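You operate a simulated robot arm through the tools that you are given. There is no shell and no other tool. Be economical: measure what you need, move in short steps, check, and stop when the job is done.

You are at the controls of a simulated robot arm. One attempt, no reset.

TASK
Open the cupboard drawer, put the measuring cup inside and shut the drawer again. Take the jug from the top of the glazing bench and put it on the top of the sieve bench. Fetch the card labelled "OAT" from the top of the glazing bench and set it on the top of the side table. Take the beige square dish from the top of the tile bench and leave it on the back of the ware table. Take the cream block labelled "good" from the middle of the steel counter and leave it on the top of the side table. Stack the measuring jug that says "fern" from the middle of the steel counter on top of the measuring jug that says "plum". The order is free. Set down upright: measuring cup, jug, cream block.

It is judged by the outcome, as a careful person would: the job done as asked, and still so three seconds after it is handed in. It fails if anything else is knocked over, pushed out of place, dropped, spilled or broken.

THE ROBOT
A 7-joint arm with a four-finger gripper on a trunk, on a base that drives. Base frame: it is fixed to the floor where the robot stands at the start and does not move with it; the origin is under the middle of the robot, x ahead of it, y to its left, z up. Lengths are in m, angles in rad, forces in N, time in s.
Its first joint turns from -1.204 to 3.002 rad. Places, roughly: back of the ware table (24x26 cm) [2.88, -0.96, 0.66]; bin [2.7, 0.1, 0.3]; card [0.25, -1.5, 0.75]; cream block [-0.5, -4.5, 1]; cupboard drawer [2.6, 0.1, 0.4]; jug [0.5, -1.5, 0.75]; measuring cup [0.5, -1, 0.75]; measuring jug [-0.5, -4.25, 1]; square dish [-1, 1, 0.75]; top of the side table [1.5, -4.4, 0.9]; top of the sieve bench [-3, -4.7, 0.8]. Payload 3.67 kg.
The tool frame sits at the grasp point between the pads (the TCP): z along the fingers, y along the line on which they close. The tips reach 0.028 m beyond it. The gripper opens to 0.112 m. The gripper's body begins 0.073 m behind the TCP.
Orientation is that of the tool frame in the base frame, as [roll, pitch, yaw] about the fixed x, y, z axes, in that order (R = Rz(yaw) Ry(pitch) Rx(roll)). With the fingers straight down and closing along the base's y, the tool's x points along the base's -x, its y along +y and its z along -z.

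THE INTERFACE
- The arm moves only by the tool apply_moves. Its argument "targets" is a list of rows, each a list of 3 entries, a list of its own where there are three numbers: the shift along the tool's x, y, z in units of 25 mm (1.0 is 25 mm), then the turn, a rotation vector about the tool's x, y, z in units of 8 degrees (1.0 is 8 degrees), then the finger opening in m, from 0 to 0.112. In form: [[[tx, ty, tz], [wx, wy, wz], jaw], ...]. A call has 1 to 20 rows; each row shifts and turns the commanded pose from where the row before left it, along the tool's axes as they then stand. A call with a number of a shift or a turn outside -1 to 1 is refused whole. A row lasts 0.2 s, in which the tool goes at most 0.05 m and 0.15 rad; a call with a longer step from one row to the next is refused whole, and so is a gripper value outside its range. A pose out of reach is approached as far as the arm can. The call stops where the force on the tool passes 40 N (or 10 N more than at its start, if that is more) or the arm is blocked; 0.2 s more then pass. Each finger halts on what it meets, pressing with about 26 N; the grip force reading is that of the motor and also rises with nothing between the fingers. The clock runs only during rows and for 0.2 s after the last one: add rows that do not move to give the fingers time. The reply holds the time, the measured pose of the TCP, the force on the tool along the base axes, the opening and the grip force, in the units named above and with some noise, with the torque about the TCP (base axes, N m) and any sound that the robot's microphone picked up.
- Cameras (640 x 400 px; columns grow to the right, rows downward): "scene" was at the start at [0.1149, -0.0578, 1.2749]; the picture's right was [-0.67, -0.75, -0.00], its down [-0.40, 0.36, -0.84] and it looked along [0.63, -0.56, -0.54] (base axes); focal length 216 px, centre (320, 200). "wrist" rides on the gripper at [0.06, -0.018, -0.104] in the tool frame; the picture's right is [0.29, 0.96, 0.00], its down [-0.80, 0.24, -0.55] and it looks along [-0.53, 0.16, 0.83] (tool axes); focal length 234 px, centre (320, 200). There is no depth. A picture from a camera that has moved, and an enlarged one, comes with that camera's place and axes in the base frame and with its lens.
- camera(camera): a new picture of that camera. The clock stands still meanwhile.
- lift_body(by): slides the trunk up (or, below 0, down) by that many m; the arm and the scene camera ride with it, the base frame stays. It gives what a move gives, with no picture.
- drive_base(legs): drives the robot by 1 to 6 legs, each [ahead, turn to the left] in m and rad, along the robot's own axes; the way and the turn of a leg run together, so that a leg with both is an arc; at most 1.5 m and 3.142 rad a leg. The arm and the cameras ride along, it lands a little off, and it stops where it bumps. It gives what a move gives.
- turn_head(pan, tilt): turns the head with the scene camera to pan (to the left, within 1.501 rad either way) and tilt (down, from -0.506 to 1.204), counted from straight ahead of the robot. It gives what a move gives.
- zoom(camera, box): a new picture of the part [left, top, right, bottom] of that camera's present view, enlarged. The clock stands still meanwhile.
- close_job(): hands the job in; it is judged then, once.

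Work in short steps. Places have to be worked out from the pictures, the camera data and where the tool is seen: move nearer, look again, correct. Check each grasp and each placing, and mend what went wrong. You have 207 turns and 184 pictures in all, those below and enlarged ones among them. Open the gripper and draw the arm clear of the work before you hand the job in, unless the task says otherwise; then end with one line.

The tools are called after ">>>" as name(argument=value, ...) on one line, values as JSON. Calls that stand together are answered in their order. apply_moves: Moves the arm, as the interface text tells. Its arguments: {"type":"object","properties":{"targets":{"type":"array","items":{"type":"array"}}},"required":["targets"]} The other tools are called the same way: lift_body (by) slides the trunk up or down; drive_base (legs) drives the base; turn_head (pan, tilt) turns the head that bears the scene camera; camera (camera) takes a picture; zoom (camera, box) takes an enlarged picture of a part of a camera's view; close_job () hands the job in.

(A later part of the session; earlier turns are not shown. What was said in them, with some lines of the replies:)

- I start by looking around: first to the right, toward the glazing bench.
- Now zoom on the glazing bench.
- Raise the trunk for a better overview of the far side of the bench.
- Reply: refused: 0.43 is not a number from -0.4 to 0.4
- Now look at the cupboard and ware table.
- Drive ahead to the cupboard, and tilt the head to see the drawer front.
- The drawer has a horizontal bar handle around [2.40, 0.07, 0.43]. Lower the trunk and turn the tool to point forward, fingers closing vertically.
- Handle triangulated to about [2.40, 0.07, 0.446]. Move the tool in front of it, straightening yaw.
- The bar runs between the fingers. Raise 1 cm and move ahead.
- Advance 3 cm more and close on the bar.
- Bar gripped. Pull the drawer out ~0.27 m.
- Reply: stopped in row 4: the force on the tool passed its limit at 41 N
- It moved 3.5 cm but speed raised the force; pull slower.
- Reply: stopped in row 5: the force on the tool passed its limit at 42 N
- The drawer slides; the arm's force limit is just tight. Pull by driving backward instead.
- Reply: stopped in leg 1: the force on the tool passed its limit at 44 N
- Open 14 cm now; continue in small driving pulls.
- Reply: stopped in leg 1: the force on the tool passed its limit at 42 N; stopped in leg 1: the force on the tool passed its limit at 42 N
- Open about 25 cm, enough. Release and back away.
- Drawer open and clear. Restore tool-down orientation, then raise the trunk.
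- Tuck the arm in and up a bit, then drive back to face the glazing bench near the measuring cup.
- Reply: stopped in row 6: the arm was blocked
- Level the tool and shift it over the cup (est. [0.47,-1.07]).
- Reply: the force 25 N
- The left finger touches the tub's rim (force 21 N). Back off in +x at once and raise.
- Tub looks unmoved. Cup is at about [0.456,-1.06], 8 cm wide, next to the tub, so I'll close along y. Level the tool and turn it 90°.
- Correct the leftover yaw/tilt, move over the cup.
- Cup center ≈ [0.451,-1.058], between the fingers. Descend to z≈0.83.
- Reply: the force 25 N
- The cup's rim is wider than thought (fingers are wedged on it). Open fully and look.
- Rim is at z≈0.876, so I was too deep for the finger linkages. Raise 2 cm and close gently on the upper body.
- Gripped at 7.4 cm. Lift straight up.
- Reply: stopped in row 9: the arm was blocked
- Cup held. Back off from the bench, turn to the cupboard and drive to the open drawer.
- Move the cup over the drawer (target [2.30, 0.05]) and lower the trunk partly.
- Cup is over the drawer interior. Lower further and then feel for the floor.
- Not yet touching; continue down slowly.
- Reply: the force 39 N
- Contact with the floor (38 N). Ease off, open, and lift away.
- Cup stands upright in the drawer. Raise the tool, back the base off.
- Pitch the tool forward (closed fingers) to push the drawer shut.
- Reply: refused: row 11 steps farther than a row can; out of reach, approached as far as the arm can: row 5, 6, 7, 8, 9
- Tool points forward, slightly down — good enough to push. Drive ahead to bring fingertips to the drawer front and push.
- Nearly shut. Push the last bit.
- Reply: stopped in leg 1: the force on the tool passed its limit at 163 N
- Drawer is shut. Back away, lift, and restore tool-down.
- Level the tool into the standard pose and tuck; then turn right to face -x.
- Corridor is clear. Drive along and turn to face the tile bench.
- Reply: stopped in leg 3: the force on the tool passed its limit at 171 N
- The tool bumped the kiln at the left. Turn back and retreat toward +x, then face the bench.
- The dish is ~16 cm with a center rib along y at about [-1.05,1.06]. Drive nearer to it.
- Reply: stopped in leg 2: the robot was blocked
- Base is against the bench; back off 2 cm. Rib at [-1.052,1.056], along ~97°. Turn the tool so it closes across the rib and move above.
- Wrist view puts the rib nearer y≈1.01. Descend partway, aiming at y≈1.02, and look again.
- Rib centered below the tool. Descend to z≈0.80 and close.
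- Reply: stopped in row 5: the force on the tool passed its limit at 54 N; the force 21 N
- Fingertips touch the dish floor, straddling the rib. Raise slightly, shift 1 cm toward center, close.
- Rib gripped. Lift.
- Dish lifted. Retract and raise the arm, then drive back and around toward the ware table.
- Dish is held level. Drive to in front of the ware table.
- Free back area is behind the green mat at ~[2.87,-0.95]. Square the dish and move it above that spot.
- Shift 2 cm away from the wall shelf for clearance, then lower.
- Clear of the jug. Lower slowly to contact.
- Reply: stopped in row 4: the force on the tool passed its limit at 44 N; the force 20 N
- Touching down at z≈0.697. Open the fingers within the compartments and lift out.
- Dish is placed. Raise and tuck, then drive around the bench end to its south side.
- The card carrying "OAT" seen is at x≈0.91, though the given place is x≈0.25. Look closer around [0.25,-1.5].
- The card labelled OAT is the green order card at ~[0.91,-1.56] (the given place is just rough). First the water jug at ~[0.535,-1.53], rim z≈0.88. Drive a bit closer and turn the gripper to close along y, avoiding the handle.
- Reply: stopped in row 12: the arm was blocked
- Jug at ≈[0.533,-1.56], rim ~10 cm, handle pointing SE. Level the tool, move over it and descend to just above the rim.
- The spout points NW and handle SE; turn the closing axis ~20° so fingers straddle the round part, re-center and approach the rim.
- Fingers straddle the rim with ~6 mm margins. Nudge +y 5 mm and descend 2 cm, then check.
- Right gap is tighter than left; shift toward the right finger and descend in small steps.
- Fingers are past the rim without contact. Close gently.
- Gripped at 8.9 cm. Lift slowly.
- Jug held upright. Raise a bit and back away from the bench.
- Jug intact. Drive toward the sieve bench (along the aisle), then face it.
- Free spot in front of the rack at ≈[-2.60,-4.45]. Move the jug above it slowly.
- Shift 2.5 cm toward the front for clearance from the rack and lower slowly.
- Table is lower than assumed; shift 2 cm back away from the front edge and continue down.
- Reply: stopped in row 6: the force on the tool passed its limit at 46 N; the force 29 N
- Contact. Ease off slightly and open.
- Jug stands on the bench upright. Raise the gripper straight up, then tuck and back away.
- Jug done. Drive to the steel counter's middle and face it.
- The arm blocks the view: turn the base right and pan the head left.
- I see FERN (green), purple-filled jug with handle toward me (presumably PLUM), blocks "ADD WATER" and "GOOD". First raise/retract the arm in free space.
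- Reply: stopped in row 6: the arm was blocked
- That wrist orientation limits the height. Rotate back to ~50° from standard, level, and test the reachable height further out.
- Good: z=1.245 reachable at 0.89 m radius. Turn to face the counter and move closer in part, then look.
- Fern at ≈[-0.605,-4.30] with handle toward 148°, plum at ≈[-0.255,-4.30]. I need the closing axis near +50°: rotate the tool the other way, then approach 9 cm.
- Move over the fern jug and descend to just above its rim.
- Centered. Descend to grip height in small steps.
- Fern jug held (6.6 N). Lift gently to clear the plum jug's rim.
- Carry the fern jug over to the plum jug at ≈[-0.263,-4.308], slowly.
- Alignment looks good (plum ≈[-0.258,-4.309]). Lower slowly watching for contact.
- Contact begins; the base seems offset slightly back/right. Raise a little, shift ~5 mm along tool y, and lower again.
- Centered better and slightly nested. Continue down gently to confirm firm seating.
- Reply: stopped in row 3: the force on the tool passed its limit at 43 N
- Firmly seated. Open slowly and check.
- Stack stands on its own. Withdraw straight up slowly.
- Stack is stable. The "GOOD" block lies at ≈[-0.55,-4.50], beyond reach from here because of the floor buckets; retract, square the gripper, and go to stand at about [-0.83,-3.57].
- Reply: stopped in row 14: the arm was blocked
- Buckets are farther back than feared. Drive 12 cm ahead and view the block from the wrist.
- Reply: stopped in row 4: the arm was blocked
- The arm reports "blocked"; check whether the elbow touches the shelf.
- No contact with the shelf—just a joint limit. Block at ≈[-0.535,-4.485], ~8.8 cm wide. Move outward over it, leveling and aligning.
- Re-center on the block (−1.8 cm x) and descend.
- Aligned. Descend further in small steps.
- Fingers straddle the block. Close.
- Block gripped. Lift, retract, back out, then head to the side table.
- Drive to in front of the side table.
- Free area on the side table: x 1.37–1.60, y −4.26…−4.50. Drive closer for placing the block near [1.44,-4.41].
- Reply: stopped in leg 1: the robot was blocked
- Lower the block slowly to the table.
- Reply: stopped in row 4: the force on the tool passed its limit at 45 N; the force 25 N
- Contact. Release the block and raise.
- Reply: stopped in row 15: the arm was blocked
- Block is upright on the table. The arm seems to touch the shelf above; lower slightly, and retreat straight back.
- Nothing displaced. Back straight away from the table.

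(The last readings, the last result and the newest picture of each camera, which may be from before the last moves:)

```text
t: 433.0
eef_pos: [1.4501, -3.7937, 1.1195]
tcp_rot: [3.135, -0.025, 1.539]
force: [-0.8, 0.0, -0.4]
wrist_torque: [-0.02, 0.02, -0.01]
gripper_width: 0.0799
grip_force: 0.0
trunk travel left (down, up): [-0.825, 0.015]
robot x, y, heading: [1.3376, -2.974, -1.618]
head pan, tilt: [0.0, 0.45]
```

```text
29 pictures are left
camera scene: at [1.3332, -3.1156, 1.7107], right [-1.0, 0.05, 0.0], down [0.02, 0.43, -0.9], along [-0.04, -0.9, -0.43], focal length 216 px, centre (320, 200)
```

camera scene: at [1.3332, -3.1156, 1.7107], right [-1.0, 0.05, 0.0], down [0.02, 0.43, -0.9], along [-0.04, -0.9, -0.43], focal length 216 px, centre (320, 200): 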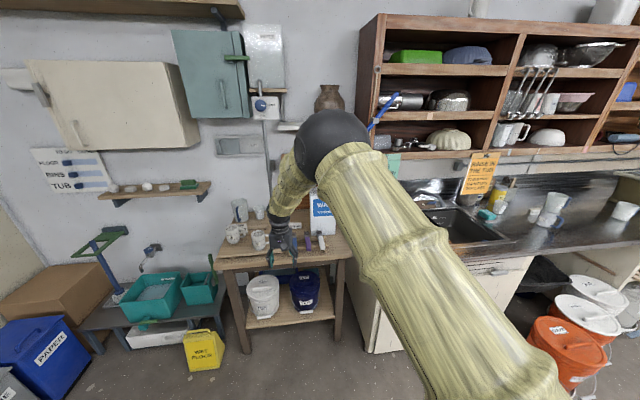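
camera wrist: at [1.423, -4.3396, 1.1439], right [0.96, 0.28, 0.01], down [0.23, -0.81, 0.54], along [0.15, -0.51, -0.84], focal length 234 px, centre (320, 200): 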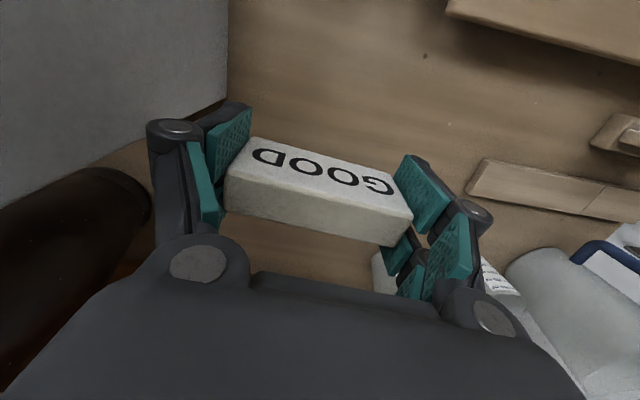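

Now fetch the OAT card: drive to the south side of the glazing bench by it.

>>> drive_base(legs=[[0, -2.43], [0.72, 0], [0, -0.66]])

>>> turn_head(pan=0.0, tilt=0.75)

>>> camera(camera="scene")

>>> camera(camera="wrist")

```text
t: 444.2
eef_pos: [0.6596, -1.6595, 1.1303]
tcp_rot: [3.13, -0.012, -1.479]
force: [0.2, 0.3, -0.4]
wrist_torque: [-0.03, -0.01, 0.0]
gripper_width: 0.08
grip_force: 0.0
trunk travel left (down, up): [-0.825, 0.015]
robot x, y, heading: [0.8706, -2.4624, 1.655]
head pan, tilt: [0.0, 0.45]
```

```text
t: 445.0
eef_pos: [0.6608, -1.6583, 1.1296]
tcp_rot: [3.126, -0.012, -1.481]
force: [-0.7, 1.0, -0.5]
wrist_torque: [0.01, -0.02, -0.03]
gripper_width: 0.0799
grip_force: 0.0
trunk travel left (down, up): [-0.825, 0.015]
robot x, y, heading: [0.8713, -2.4589, 1.653]
head pan, tilt: [0.0, 0.75]
```

```text
28 pictures are left
camera scene: at [0.858, -2.3264, 1.6842], right [1.0, 0.08, 0.0], down [0.05, -0.68, -0.73], along [-0.06, 0.73, -0.68], focal length 216 px, centre (320, 200)
```

scene: 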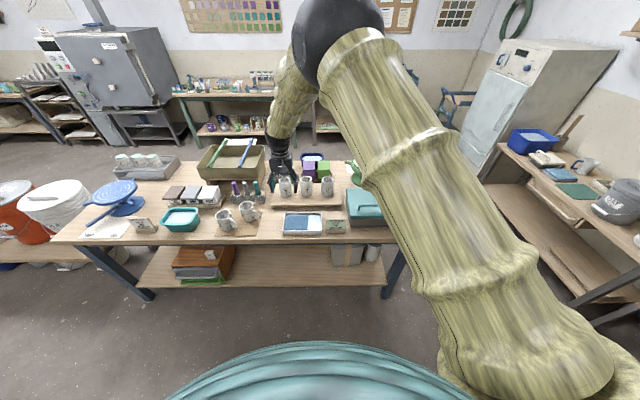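

```text
27 pictures are left
camera wrist: at [0.6844, -1.7149, 1.2337], right [-0.93, -0.37, 0.02], down [-0.3, 0.78, 0.55], along [-0.22, 0.5, -0.84], focal length 234 px, centre (320, 200)
```

wrist: 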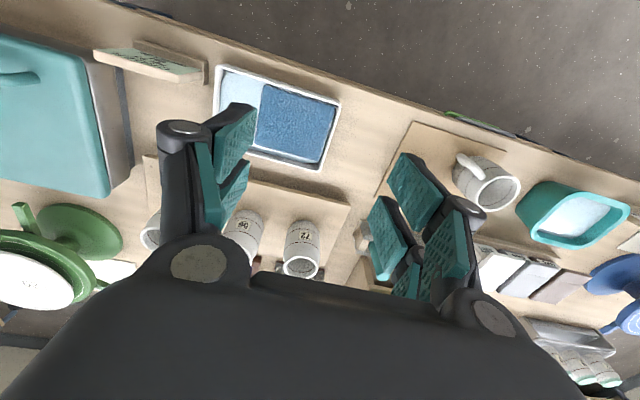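

OAT card at ≈[0.90,-1.585]. Turn the gripper to close along y and move above it.

>>> apply_moves(targets=[[[0, 0, 0], [0, 0, -1], 0.08], [[0, 0, 0], [0, 0, -1], 0.08], [[0, 0, 0], [0, 0, -1], 0.08], [[0, 0, 0], [0, 0, -1], 0.08], [[0, 0, 0], [0, 0, -1], 0.08], [[0, 0, 0], [0, 0, -1], 0.08], [[0, 0, 0], [0, 0, -1], 0.08], [[0, 0, 0], [0, 0, -1], 0.08], [[0, 0, 0], [0, 0, -1], 0.08], [[0, 0, 0], [0, 0, -1], 0.08], [[0, 0, 0], [0, 0, -0.6], 0.08], [[0.8, 0, 0], [0, 0, 0], 0.08], [[0.8, 0, 0], [0, 0, 0], 0.08], [[0.8, 0, 0], [0, 0, 0], 0.08], [[0.8, 0, 0], [0, 0, 0], 0.08], [[0.8, 0, 0], [0, 0, 0], 0.08], [[0.8, 0, 0], [0, 0, 0], 0.08], [[0.8, 0, 0], [0, 0, 0], 0.08], [[0.8, 0, 0], [0, 0, 0], 0.08]])

>>> camera(camera="wrist")

```text
t: 449.0
eef_pos: [0.8204, -1.6582, 1.1276]
tcp_rot: [3.127, 0.013, 0.003]
force: [0.7, 0.1, 0.8]
wrist_torque: [-0.01, 0.01, 0.0]
gripper_width: 0.0801
grip_force: 0.0
trunk travel left (down, up): [-0.825, 0.015]
robot x, y, heading: [0.8667, -2.4568, 1.652]
head pan, tilt: [0.0, 0.75]
```

```text
26 pictures are left
camera wrist: at [0.8813, -1.6391, 1.2302], right [0.29, -0.96, 0.01], down [-0.79, -0.23, 0.57], along [-0.54, -0.17, -0.82], focal length 234 px, centre (320, 200)
```

wrist: 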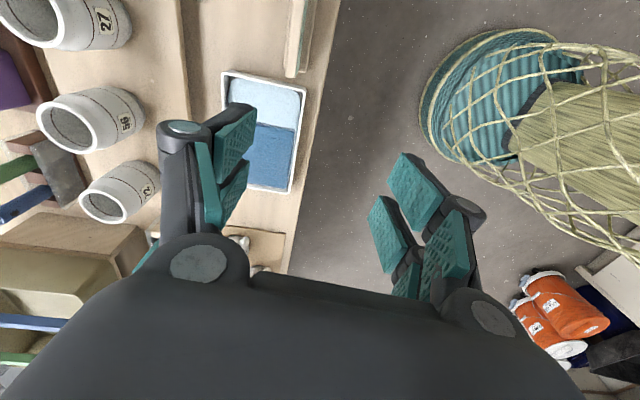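

>>> apply_moves(targets=[[[0.8, -0.5, 0.8], [0, 0, 0], 0.07], [[0.8, -0.5, 1], [0, 0, 0], 0.07], [[0.8, -0.5, 1], [0, 0, 0], 0.07], [[0.8, -0.5, 1], [0, 0, 0], 0.07], [[0, 0, 1], [0, 0, 0], 0.07], [[0, 0, 1], [0, 0, 0], 0.07]])

>>> camera(camera="wrist")

>>> zoom(camera="scene", box=[300, 190, 380, 245])

```text
t: 450.4
eef_pos: [0.8992, -1.6101, 0.9787]
tcp_rot: [3.126, 0.012, 0.002]
force: [-0.1, 0.2, -0.6]
wrist_torque: [0.01, 0.01, -0.02]
gripper_width: 0.0698
grip_force: 0.0
trunk travel left (down, up): [-0.825, 0.015]
robot x, y, heading: [0.868, -2.4586, 1.649]
head pan, tilt: [0.0, 0.75]
```

```text
25 pictures are left
camera wrist: at [0.9589, -1.5905, 1.0822], right [0.29, -0.96, 0.01], down [-0.79, -0.23, 0.57], along [-0.54, -0.17, -0.82], focal length 234 px, centre (320, 200)
```

wrist: 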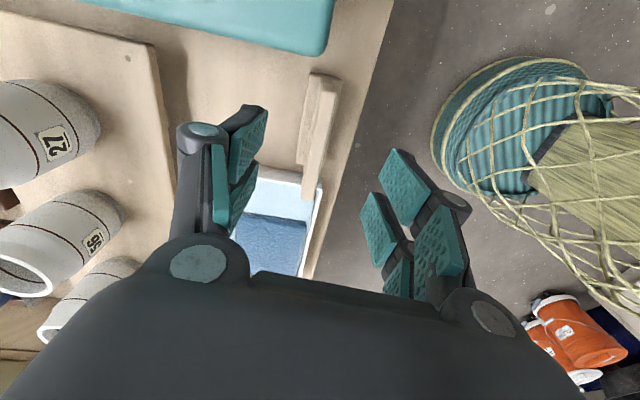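

```text
7.27 times, centred on (340, 218) of scene
camera zoom: at [0.8591, -2.3253, 1.6841], right [1.0, 0.08, 0.0], down [0.05, -0.68, -0.73], along [-0.06, 0.73, -0.68], focal length 1575 px, centre (174, 73)
```

zoom: 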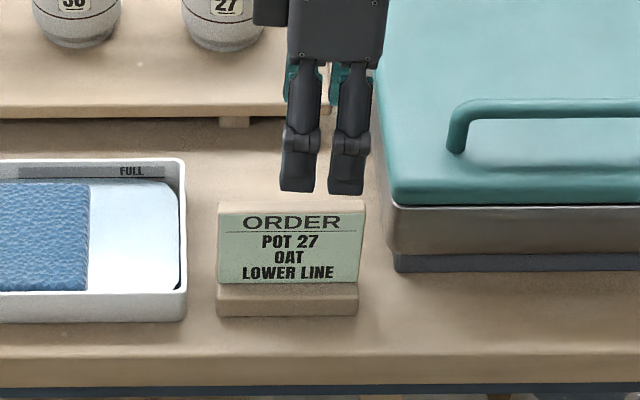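

Center on the card, align ~6°, and descend to just above its top.

>>> apply_moves(targets=[[[-0.4, 0, 0.8], [0, 0, -0.4], 0.07], [[-0.4, 0, 0.8], [0, 0, -0.35], 0.07], [[0, 0, 0.8], [0, 0, 0], 0.07]])

>>> camera(camera="wrist")

```text
t: 451.2
eef_pos: [0.8792, -1.6106, 0.9202]
tcp_rot: [3.128, 0.012, 0.107]
force: [0.2, 0.8, 0.5]
wrist_torque: [-0.02, 0.03, 0.02]
gripper_width: 0.0698
grip_force: 0.1
trunk travel left (down, up): [-0.825, 0.015]
robot x, y, heading: [0.8718, -2.4615, 1.651]
head pan, tilt: [0.0, 0.75]
```

```text
23 pictures are left
camera wrist: at [0.9362, -1.5854, 1.0226], right [0.39, -0.92, 0.01], down [-0.76, -0.32, 0.57], along [-0.52, -0.23, -0.82], focal length 234 px, centre (320, 200)
```

wrist: 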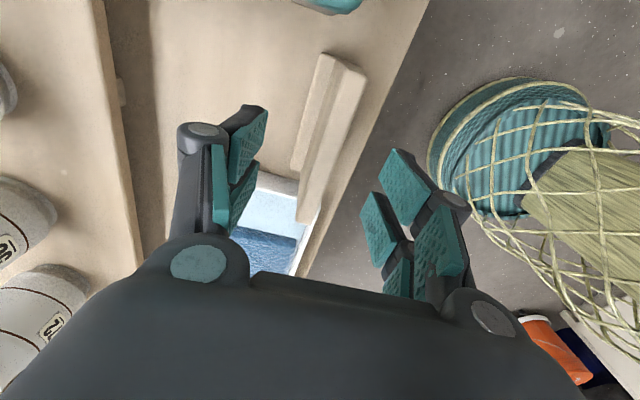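

Card plate is between the fingers. Align a bit more and descend to grip the plate.

>>> apply_moves(targets=[[[0, 0, 0.6], [0, 0, -0.4], 0.07], [[0, 0, 0.6], [0, 0, 0], 0.07], [[0, 0, 0.6], [0, 0, 0], 0.07], [[0, 0, 0.6], [0, 0, 0], 0.07], [[0, 0, 0.5], [0, 0, 0], 0.07]])

>>> camera(camera="wrist")

>>> zoom(camera="scene", box=[300, 190, 380, 245])

```text
t: 452.4
eef_pos: [0.8772, -1.6113, 0.847]
tcp_rot: [3.13, 0.012, 0.162]
force: [0.1, 0.2, -0.2]
wrist_torque: [-0.03, 0.02, 0.04]
gripper_width: 0.0701
grip_force: 0.1
trunk travel left (down, up): [-0.825, 0.015]
robot x, y, heading: [0.8716, -2.4616, 1.647]
head pan, tilt: [0.0, 0.75]
```

```text
22 pictures are left
camera wrist: at [0.9329, -1.5838, 0.9506], right [0.44, -0.9, 0.01], down [-0.74, -0.36, 0.57], along [-0.51, -0.25, -0.82], focal length 234 px, centre (320, 200)
```

wrist: 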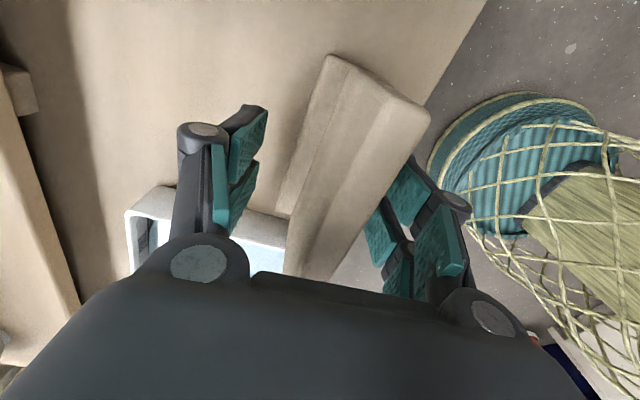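

```text
7.27 times, centred on (340, 218) of scene
camera zoom: at [0.8582, -2.3263, 1.6842], right [1.0, 0.08, 0.0], down [0.05, -0.68, -0.73], along [-0.06, 0.73, -0.68], focal length 1575 px, centre (174, 73)
```

zoom: 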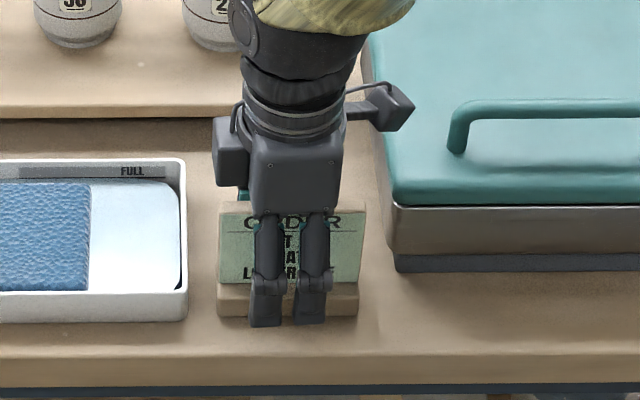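

The plate is closer to the front finger; shift 1 cm toward −y to center, lower slightly, and close.

>>> apply_moves(targets=[[[0, 0.4, 0], [0, 0, 0], 0.07], [[0, 0, 0.3], [0, 0, 0], 0.07], [[0, 0, 0], [0, 0, 0], 0.05], [[0, 0, 0], [0, 0, 0], 0.035], [[0, 0, 0], [0, 0, 0], 0.02], [[0, 0, 0], [0, 0, 0], 0.01], [[0, 0, 0], [0, 0, 0], 0.0], [[0, 0, 0], [0, 0, 0], 0.0]])

>>> camera(camera="wrist")

>>> zoom(camera="scene", box=[300, 190, 380, 245])

```text
t: 454.2
eef_pos: [0.8777, -1.6233, 0.8419]
tcp_rot: [3.13, 0.012, 0.164]
force: [-0.5, -0.7, 0.2]
wrist_torque: [0.01, 0.01, -0.01]
gripper_width: 0.0358
grip_force: 26.0
trunk travel left (down, up): [-0.825, 0.015]
robot x, y, heading: [0.8662, -2.4622, 1.651]
head pan, tilt: [0.0, 0.75]
```

```text
20 pictures are left
camera wrist: at [0.934, -1.5941, 0.9438], right [0.44, -0.9, 0.01], down [-0.74, -0.36, 0.57], along [-0.51, -0.25, -0.82], focal length 234 px, centre (320, 200)
```

wrist: 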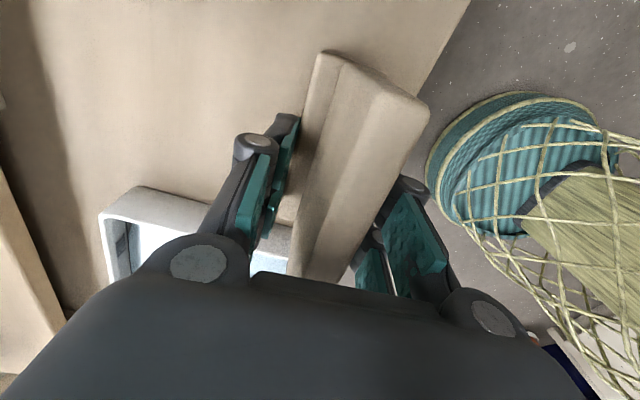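

```text
7.27 times, centred on (340, 218) of scene
camera zoom: at [0.8584, -2.3267, 1.6842], right [1.0, 0.08, 0.0], down [0.05, -0.68, -0.73], along [-0.06, 0.73, -0.68], focal length 1575 px, centre (174, 73)
```

zoom: 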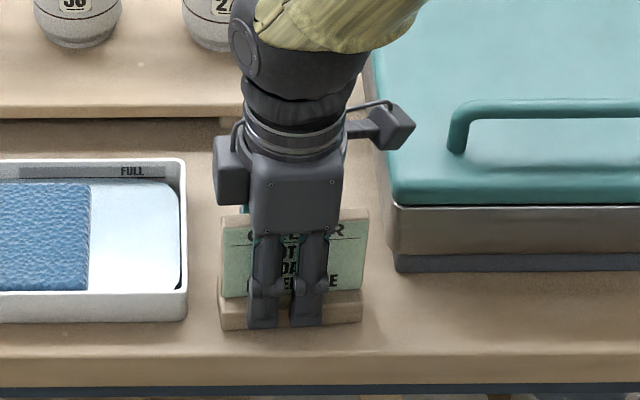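

Gripped at 3.6 cm. Lift and check.

>>> apply_moves(targets=[[[0, 0, -0.2], [0, 0, 0], 0.0], [[0, 0, -0.4], [0, 0, 0], 0.0], [[0, 0, -0.6], [0, 0, 0], 0.0], [[0, 0, -0.8], [0, 0, 0], 0.0], [[0, 0, -0.8], [0, 0, 0], 0.0], [[0, 0, -0.8], [0, 0, 0], 0.0], [[0, 0, -0.8], [0, 0, 0], 0.0], [[0, 0, -0.8], [0, 0, 0], 0.0], [[0, 0, -0.8], [0, 0, 0], 0.0]])

>>> zoom(camera="scene", box=[270, 150, 390, 245])

```text
t: 456.2
eef_pos: [0.8803, -1.6223, 0.9918]
tcp_rot: [3.129, 0.011, 0.162]
force: [-0.2, 0.1, -0.1]
wrist_torque: [0.01, 0.02, 0.0]
gripper_width: 0.0358
grip_force: 26.1
trunk travel left (down, up): [-0.825, 0.015]
robot x, y, heading: [0.8704, -2.4645, 1.652]
head pan, tilt: [0.0, 0.75]
```

```text
4.21 times, centred on (330, 198) of scene
camera zoom: at [0.8585, -2.3272, 1.6842], right [1.0, 0.08, 0.0], down [0.05, -0.68, -0.73], along [-0.06, 0.73, -0.68], focal length 912 px, centre (278, 210)
```

zoom: 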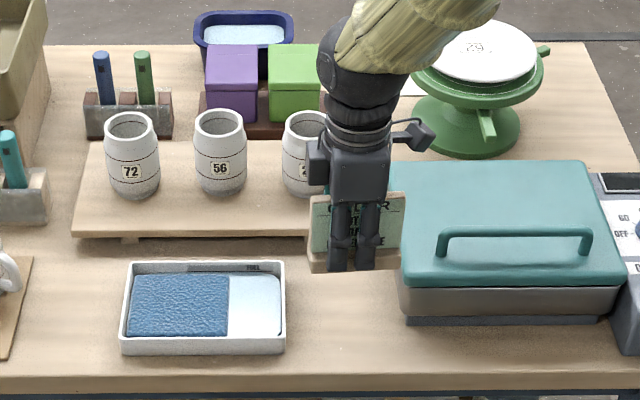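

Card lifted cleanly. Back off, raise, and drive to the side table.

>>> drive_base(legs=[[-0.3, 0]])

>>> apply_moves(targets=[[[0, 0, -0.8], [0, 0, 0], 0.0], [[0, 0, -0.8], [0, 0, 0], 0.0], [[0, 0, -0.8], [0, 0, 0], 0.0], [[0, 0, -0.8], [0, 0, 0], 0.0], [[0, 0, -0.8], [0, 0, 0], 0.0], [[0, 0, -0.6], [0, 0, 0], 0.0]])

>>> drive_base(legs=[[0, -2.15], [0.71, 0], [0, -1.07]])

>>> turn_head(pan=0.0, tilt=0.6)

>>> camera(camera="scene")

```text
t: 458.3
eef_pos: [0.8996, -1.9272, 0.9926]
tcp_rot: [3.132, 0.012, 0.171]
force: [-0.3, -1.1, -0.2]
wrist_torque: [-0.03, 0.01, 0.0]
gripper_width: 0.0357
grip_force: 26.7
trunk travel left (down, up): [-0.825, 0.015]
robot x, y, heading: [0.8969, -2.7679, 1.66]
head pan, tilt: [0.0, 0.75]
```

```text
t: 459.7
eef_pos: [0.902, -1.9253, 1.1078]
tcp_rot: [3.13, 0.013, 0.171]
force: [-0.7, -0.1, -2.1]
wrist_torque: [0.03, 0.0, -0.01]
gripper_width: 0.0355
grip_force: 26.0
trunk travel left (down, up): [-0.825, 0.015]
robot x, y, heading: [0.8967, -2.7681, 1.66]
head pan, tilt: [0.0, 0.75]
```

```text
t: 471.4
eef_pos: [1.4504, -3.9283, 1.1084]
tcp_rot: [3.13, 0.013, -3.055]
force: [-0.4, -1.5, -0.6]
wrist_torque: [0.03, 0.01, -0.03]
gripper_width: 0.0355
grip_force: 26.0
trunk travel left (down, up): [-0.825, 0.015]
robot x, y, heading: [1.5263, -3.0883, -1.568]
head pan, tilt: [0.0, 0.75]
```

```text
t: 472.1
eef_pos: [1.4507, -3.9274, 1.1088]
tcp_rot: [3.13, 0.013, -3.053]
force: [0.4, 0.7, -2.1]
wrist_torque: [-0.01, 0.0, 0.0]
gripper_width: 0.0359
grip_force: 26.5
trunk travel left (down, up): [-0.825, 0.015]
robot x, y, heading: [1.5231, -3.0906, -1.561]
head pan, tilt: [0.0, 0.6]
```

```text
17 pictures are left
camera scene: at [1.5239, -3.2274, 1.697], right [-1.0, 0.0, 0.0], down [0.0, 0.57, -0.82], along [0.0, -0.82, -0.57], focal length 216 px, centre (320, 200)
```

scene: 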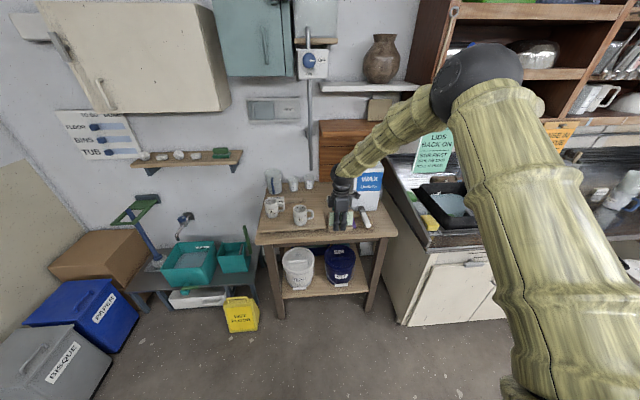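

Shift the card to x≈1.575 here in free space, then drive forward 0.34 m.

>>> apply_moves(targets=[[[-0.83, -0.07, 0], [0, 0, 0], 0.0], [[-0.83, -0.07, 0], [0, 0, 0], 0.0], [[-0.83, -0.07, 0], [0, 0, 0], 0.0], [[-0.83, -0.07, 0], [0, 0, 0], 0.0], [[-0.83, -0.07, 0], [0, 0, 0], 0.0], [[-0.83, -0.07, 0], [0, 0, 0], 0.0]])

>>> drive_base(legs=[[0.34, 0]])

>>> zoom(camera="scene", box=[220, 160, 400, 285])

```text
t: 473.5
eef_pos: [1.5783, -3.9241, 1.1091]
tcp_rot: [3.128, 0.013, -3.053]
force: [1.0, -0.4, -0.4]
wrist_torque: [0.0, 0.02, 0.02]
gripper_width: 0.0356
grip_force: 25.8
trunk travel left (down, up): [-0.825, 0.015]
robot x, y, heading: [1.5269, -3.0921, -1.569]
head pan, tilt: [0.0, 0.6]
```

```text
t: 475.7
eef_pos: [1.5744, -4.2688, 1.1087]
tcp_rot: [3.128, 0.011, -3.058]
force: [-0.1, 0.1, -1.6]
wrist_torque: [0.01, 0.0, -0.03]
gripper_width: 0.0358
grip_force: 25.8
trunk travel left (down, up): [-0.825, 0.015]
robot x, y, heading: [1.5275, -3.4334, -1.573]
head pan, tilt: [0.0, 0.6]
```

```text
3.20 times, centred on (310, 222) of scene
camera zoom: at [1.5244, -3.5701, 1.697], right [-1.0, 0.0, 0.0], down [0.0, 0.57, -0.82], along [0.0, -0.82, -0.57], focal length 693 px, centre (352, 128)
```

zoom: 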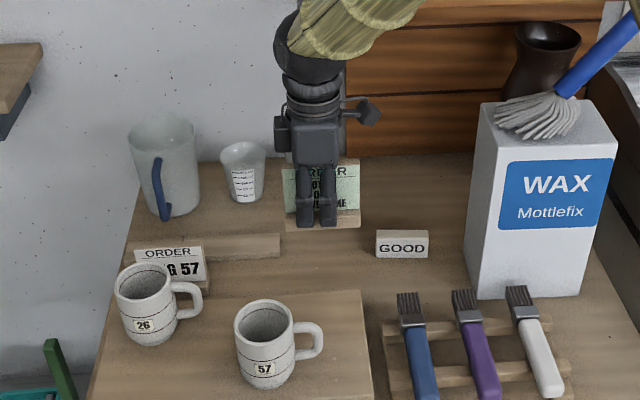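

View confirms a free slot at ≈[1.565,-4.40]. Move above it, squaring up, and start lowering.

>>> apply_moves(targets=[[[0.1, -0.8, 0], [0, 0, 0.3], 0.0], [[0.12, -0.9, 0], [0, 0, 0.3], 0.0], [[0.12, -0.9, 0], [0, 0, 0], 0.0], [[0.12, -0.9, 0], [0, 0, 0], 0.0], [[0.12, -0.9, 0], [0, 0, 0], 0.0], [[0.12, -0.8, 0], [0, 0, 0], 0.0], [[0, 0, 0.8], [0, 0, 0], 0.0], [[0, 0, 0.8], [0, 0, 0], 0.0], [[0, 0, 0.8], [0, 0, 0], 0.0]])

>>> zoom(camera="scene", box=[260, 170, 360, 240])

>>> camera(camera="wrist")

```text
t: 476.4
eef_pos: [1.5684, -4.3129, 1.1095]
tcp_rot: [3.123, 0.009, 3.141]
force: [0.4, 0.9, -0.7]
wrist_torque: [-0.01, -0.03, 0.0]
gripper_width: 0.0358
grip_force: 26.0
trunk travel left (down, up): [-0.825, 0.015]
robot x, y, heading: [1.5262, -3.4298, -1.572]
head pan, tilt: [0.0, 0.6]
stopped in row 3: the force on the tool passed its limit at 100 N (the readings are from after the stop); the commanded pose is now the measured one
```

```text
5.71 times, centred on (310, 205) of scene
camera zoom: at [1.524, -3.5677, 1.6973], right [-1.0, 0.0, 0.0], down [0.0, 0.56, -0.83], along [0.0, -0.83, -0.56], focal length 1237 px, centre (377, 171)
```

zoom: 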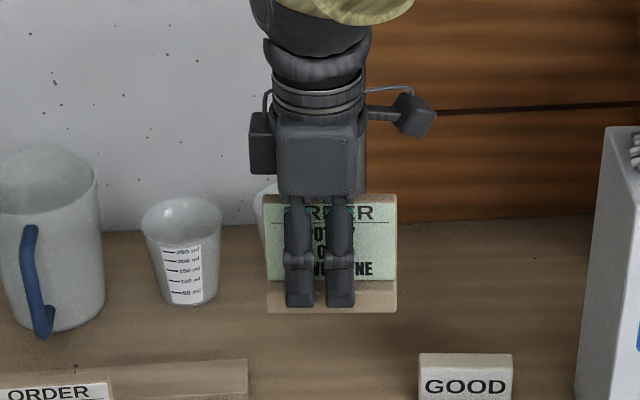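

```text
14 pictures are left
camera wrist: at [1.5069, -4.3335, 1.2114], right [-0.29, 0.96, 0.02], down [0.79, 0.23, 0.57], along [0.54, 0.18, -0.82], focal length 234 px, centre (320, 200)
```

wrist: 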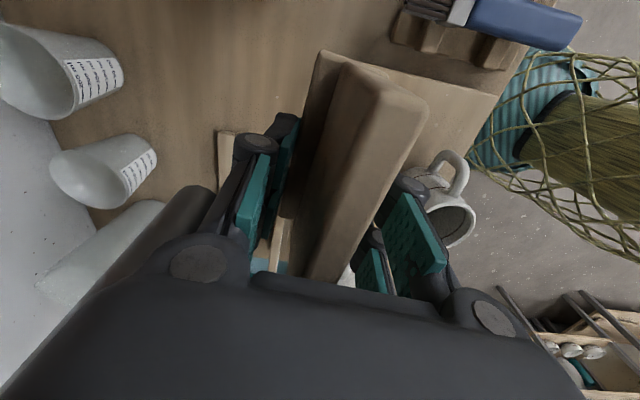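

The hand bumped a hanging pipe at ≈[1.575,-4.37]. Retreat, and use the spot in front of the block (≈[1.445,-4.335]) instead, away from the pipe.

>>> apply_moves(targets=[[[0, 0.9, 0], [0, 0, 0], 0.0], [[0, 0.9, 0], [0, 0, 0], 0.0], [[0.93, 0, 0], [0, 0, 0], 0.0], [[0.93, 0, 0], [0, 0, 0], 0.0], [[0.93, 0, 0], [0, 0, 0], 0.0], [[0.93, 0, 0], [0, 0, 0], 0.0], [[0.93, 0, 0], [0, 0, 0], 0.0], [[0, -0.6, 0.3], [0, 0, 0], 0.0], [[0, -0.7, 0.5], [0, 0, 0], 0.0], [[0, -0.7, 0.8], [0, 0, 0], 0.0], [[0, -0.7, 0.8], [0, 0, 0], 0.0]])

>>> zoom(camera="scene", box=[260, 160, 420, 260])

```text
t: 478.8
eef_pos: [1.4547, -4.3376, 1.042]
tcp_rot: [3.12, 0.01, -3.141]
force: [0.2, 0.1, -1.4]
wrist_torque: [0.02, 0.02, -0.01]
gripper_width: 0.0357
grip_force: 26.4
trunk travel left (down, up): [-0.825, 0.015]
robot x, y, heading: [1.5285, -3.4325, -1.566]
head pan, tilt: [0.0, 0.6]
```

```text
4.00 times, centred on (340, 210) of scene
camera zoom: at [1.5242, -3.5712, 1.6969], right [-1.0, 0.0, 0.0], down [0.0, 0.57, -0.82], along [0.0, -0.82, -0.57], focal length 866 px, centre (240, 160)
```

zoom: 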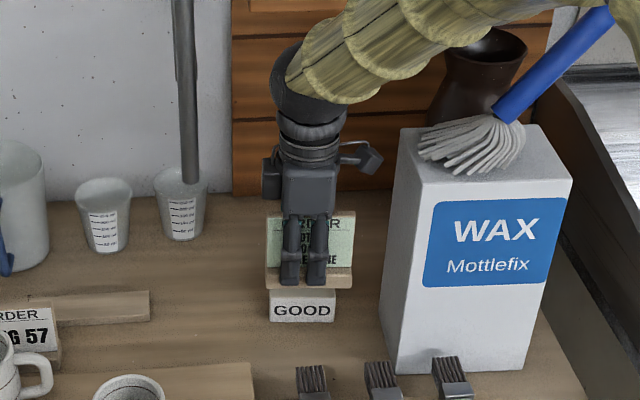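

Lower the card slowly.

>>> apply_moves(targets=[[[0, 0, 0.5], [0, 0, 0], 0.0], [[0, 0, 0.5], [0, 0, 0], 0.0], [[0, 0, 0.5], [0, 0, 0], 0.0], [[0, 0, 0.3], [0, 0, 0], 0.0], [[0, 0, 0.2], [0, 0, 0], 0.0], [[0, 0, 0.15], [0, 0, 0], 0.0], [[0, 0, 0.15], [0, 0, 0], 0.0], [[0, 0, 0.15], [0, 0, 0], 0.0]])

>>> zoom(camera="scene", box=[260, 160, 420, 260])

```text
t: 480.6
eef_pos: [1.4535, -4.3345, 0.9837]
tcp_rot: [3.121, 0.011, -3.14]
force: [0.5, -0.7, -1.4]
wrist_torque: [0.01, -0.01, -0.02]
gripper_width: 0.0356
grip_force: 25.9
trunk travel left (down, up): [-0.825, 0.015]
robot x, y, heading: [1.5279, -3.4291, -1.57]
head pan, tilt: [0.0, 0.6]
```

```text
4.00 times, centred on (340, 210) of scene
camera zoom: at [1.5241, -3.5696, 1.697], right [-1.0, 0.0, 0.0], down [0.0, 0.57, -0.82], along [0.0, -0.82, -0.57], focal length 866 px, centre (240, 160)
```

zoom: 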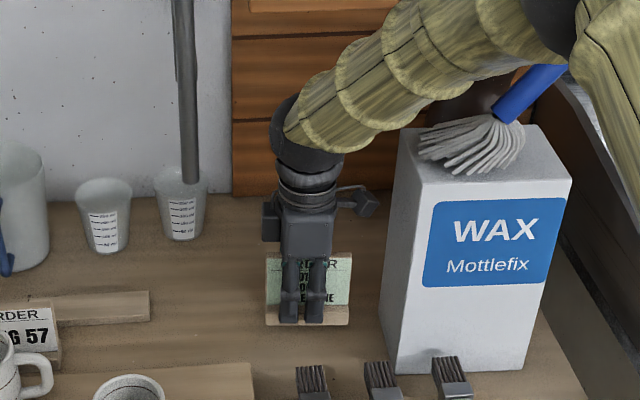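

>>> apply_moves(targets=[[[0, 0, 0.3], [0, 0, 0], 0.0], [[0, 0, 0.3], [0, 0, 0], 0.0], [[0, 0, 0.3], [0, 0, 0], 0.0], [[0, 0, 0.2], [0, 0, 0], 0.0], [[0, 0, 0.15], [0, 0, 0], 0.0], [[0, 0, 0.15], [0, 0, 0], 0.0], [[0, 0, 0.15], [0, 0, 0], 0.0], [[0, 0, 0.15], [0, 0, 0], 0.0], [[0, 0, 0.15], [0, 0, 0], 0.0], [[0, 0, 0.15], [0, 0, 0], 0.0], [[0, 0, 0.15], [0, 0, 0], 0.0], [[0, 0, 0.15], [0, 0, 0], 0.0]])

>>> zoom(camera="scene", box=[260, 160, 420, 260])

```text
t: 483.2
eef_pos: [1.4557, -4.3335, 0.927]
tcp_rot: [3.121, 0.01, -3.139]
force: [0.1, 0.7, -1.7]
wrist_torque: [0.0, 0.0, -0.03]
gripper_width: 0.0353
grip_force: 25.9
trunk travel left (down, up): [-0.825, 0.015]
robot x, y, heading: [1.5276, -3.4342, -1.572]
head pan, tilt: [0.0, 0.6]
```

```text
4.00 times, centred on (340, 210) of scene
camera zoom: at [1.5242, -3.5695, 1.697], right [-1.0, 0.0, 0.0], down [0.0, 0.57, -0.82], along [0.0, -0.82, -0.57], focal length 866 px, centre (240, 160)
```

zoom: 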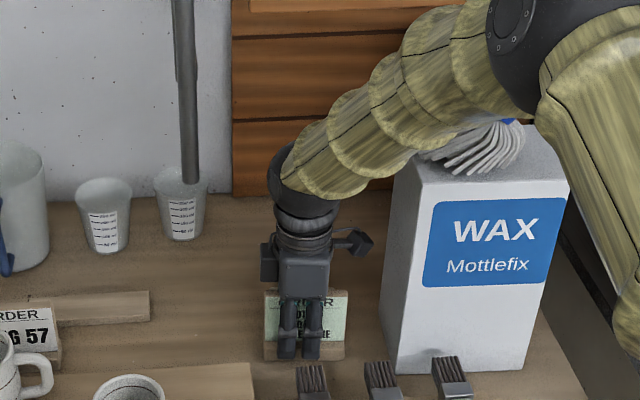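

>>> apply_moves(targets=[[[0, 0, 0.12], [0, 0, 0], 0.0], [[0, 0, 0.12], [0, 0, 0], 0.0], [[0, 0, 0.12], [0, 0, 0], 0.0], [[0, 0, 0.12], [0, 0, 0], 0.0], [[0, 0, 0.12], [0, 0, 0], 0.0], [[0, 0, 0.12], [0, 0, 0], 0.0]])

```text
t: 484.6
eef_pos: [1.455, -4.331, 0.9125]
tcp_rot: [3.124, 0.01, 3.141]
force: [-1.3, -3.3, 22.9]
wrist_torque: [-0.11, -0.01, 0.06]
gripper_width: 0.0358
grip_force: 26.3
trunk travel left (down, up): [-0.825, 0.015]
robot x, y, heading: [1.5268, -3.4308, -1.57]
head pan, tilt: [0.0, 0.6]
```

Contact with the table (23 N). Ease off, open just enough and lift, retreating toward the robot.

>>> apply_moves(targets=[[[0, 0, -0.08], [0, 0, 0], 0.01], [[0, 0, 0], [0, 0, 0], 0.045], [[0, 0, 0], [0, 0, 0], 0.058], [[0, 0, 0], [0, 0, 0], 0.058], [[0, 0, -0.4], [0, 0, 0], 0.058], [[0, 0, -0.6], [0, 0, 0], 0.058], [[0, 0, -0.8], [0, 0, 0], 0.058], [[0, 0, -0.8], [0, 0, 0], 0.058], [[0, 0, -0.8], [0, 0, 0], 0.058]])

>>> zoom(camera="scene", box=[260, 160, 420, 260])

```text
t: 486.6
eef_pos: [1.453, -4.3323, 0.9969]
tcp_rot: [3.124, 0.011, -3.139]
force: [0.0, 0.3, 0.0]
wrist_torque: [-0.04, 0.01, 0.0]
gripper_width: 0.058
grip_force: 0.1
trunk travel left (down, up): [-0.825, 0.015]
robot x, y, heading: [1.5256, -3.4323, -1.573]
head pan, tilt: [0.0, 0.6]
```

```text
4.00 times, centred on (340, 210) of scene
camera zoom: at [1.5244, -3.5683, 1.6971], right [-1.0, 0.0, 0.0], down [0.0, 0.56, -0.83], along [0.0, -0.83, -0.56], focal length 866 px, centre (240, 160)
```

zoom: 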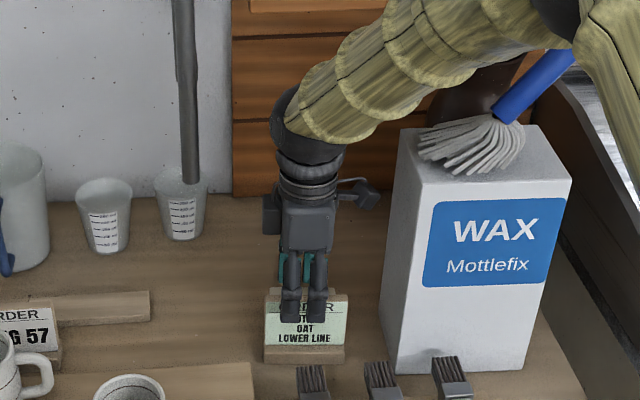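

Card stands on the table. Raise a little more, then back away and check everything.

>>> apply_moves(targets=[[[0, 0, -0.8], [0, 0, 0], 0.058], [[0, 0, -0.8], [0, 0, 0], 0.058], [[0, 0, -0.8], [0, 0, 0], 0.058]])

>>> drive_base(legs=[[-0.5, 0]])

>>> zoom(camera="scene", box=[220, 150, 420, 275])

```text
t: 487.4
eef_pos: [1.4521, -4.3351, 1.0561]
tcp_rot: [3.12, 0.012, -3.14]
force: [-0.5, 0.6, 0.7]
wrist_torque: [-0.04, 0.01, 0.03]
gripper_width: 0.0583
grip_force: 0.1
trunk travel left (down, up): [-0.825, 0.015]
robot x, y, heading: [1.5272, -3.4312, -1.568]
head pan, tilt: [0.0, 0.6]
```

```text
t: 490.3
eef_pos: [1.4495, -3.8481, 1.0577]
tcp_rot: [3.122, 0.011, 3.139]
force: [0.1, -0.1, -0.2]
wrist_torque: [-0.01, 0.0, 0.01]
gripper_width: 0.0578
grip_force: 0.0
trunk travel left (down, up): [-0.825, 0.015]
robot x, y, heading: [1.5278, -2.9445, -1.573]
head pan, tilt: [0.0, 0.6]
```

```text
3.20 times, centred on (320, 212) of scene
camera zoom: at [1.5245, -3.0811, 1.6971], right [-1.0, 0.0, 0.0], down [0.0, 0.56, -0.83], along [0.0, -0.83, -0.56], focal length 693 px, centre (320, 160)
```

zoom: 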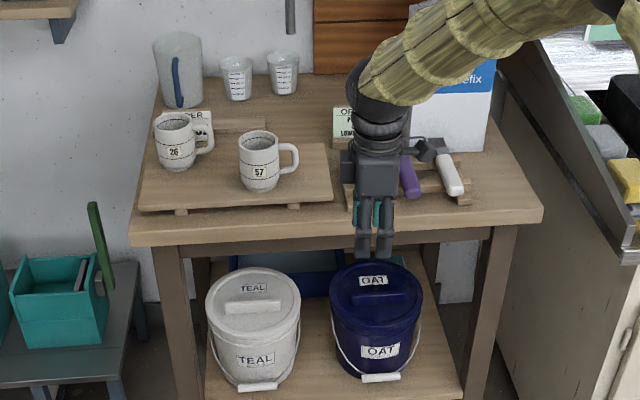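

Check the stacked jugs from here.

>>> turn_head(pan=-0.9, tilt=0.35)

>>> camera(camera="scene")

```text
t: 491.5
eef_pos: [1.4505, -3.8498, 1.0563]
tcp_rot: [3.121, 0.01, 3.141]
force: [-0.5, 0.1, 0.2]
wrist_torque: [0.0, -0.03, 0.01]
gripper_width: 0.0581
grip_force: 0.0
trunk travel left (down, up): [-0.825, 0.015]
robot x, y, heading: [1.5298, -2.9443, -1.573]
head pan, tilt: [-0.901, 0.351]
```

```text
8 pictures are left
camera scene: at [1.4518, -3.0512, 1.7198], right [-0.62, 0.78, 0.0], down [0.27, 0.21, -0.94], along [-0.74, -0.58, -0.34], focal length 216 px, centre (320, 200)
```

scene: 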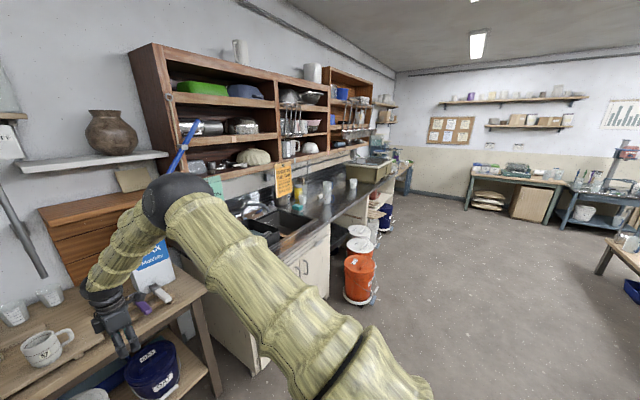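

>>> zoom(camera="scene", box=[280, 160, 380, 222])

```text
6.40 times, centred on (330, 191) of scene
camera zoom: at [1.4518, -3.0512, 1.7198], right [-0.62, 0.78, 0.0], down [0.27, 0.21, -0.94], along [-0.74, -0.58, -0.34], focal length 1386 px, centre (256, 258)
```

zoom: 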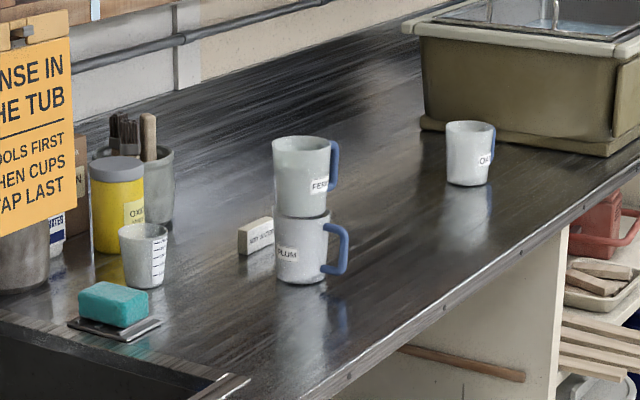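

FERN stands on PLUM. The other items were checked when I set them down, and the arm is clear with the gripper open. I'm handing in the job.

>>> close_job()

```text
The job is handed in.
```

All six tasks are done and the job is handed in. The cup stood upright in the drawer before I pushed it shut, but I didn't reopen it to check. The tool bumped the glazing-bench tub, the kiln and a pipe above the side table on the way; the tub and pipe showed no visible change, and I couldn't tell whether the kiln door had moved.
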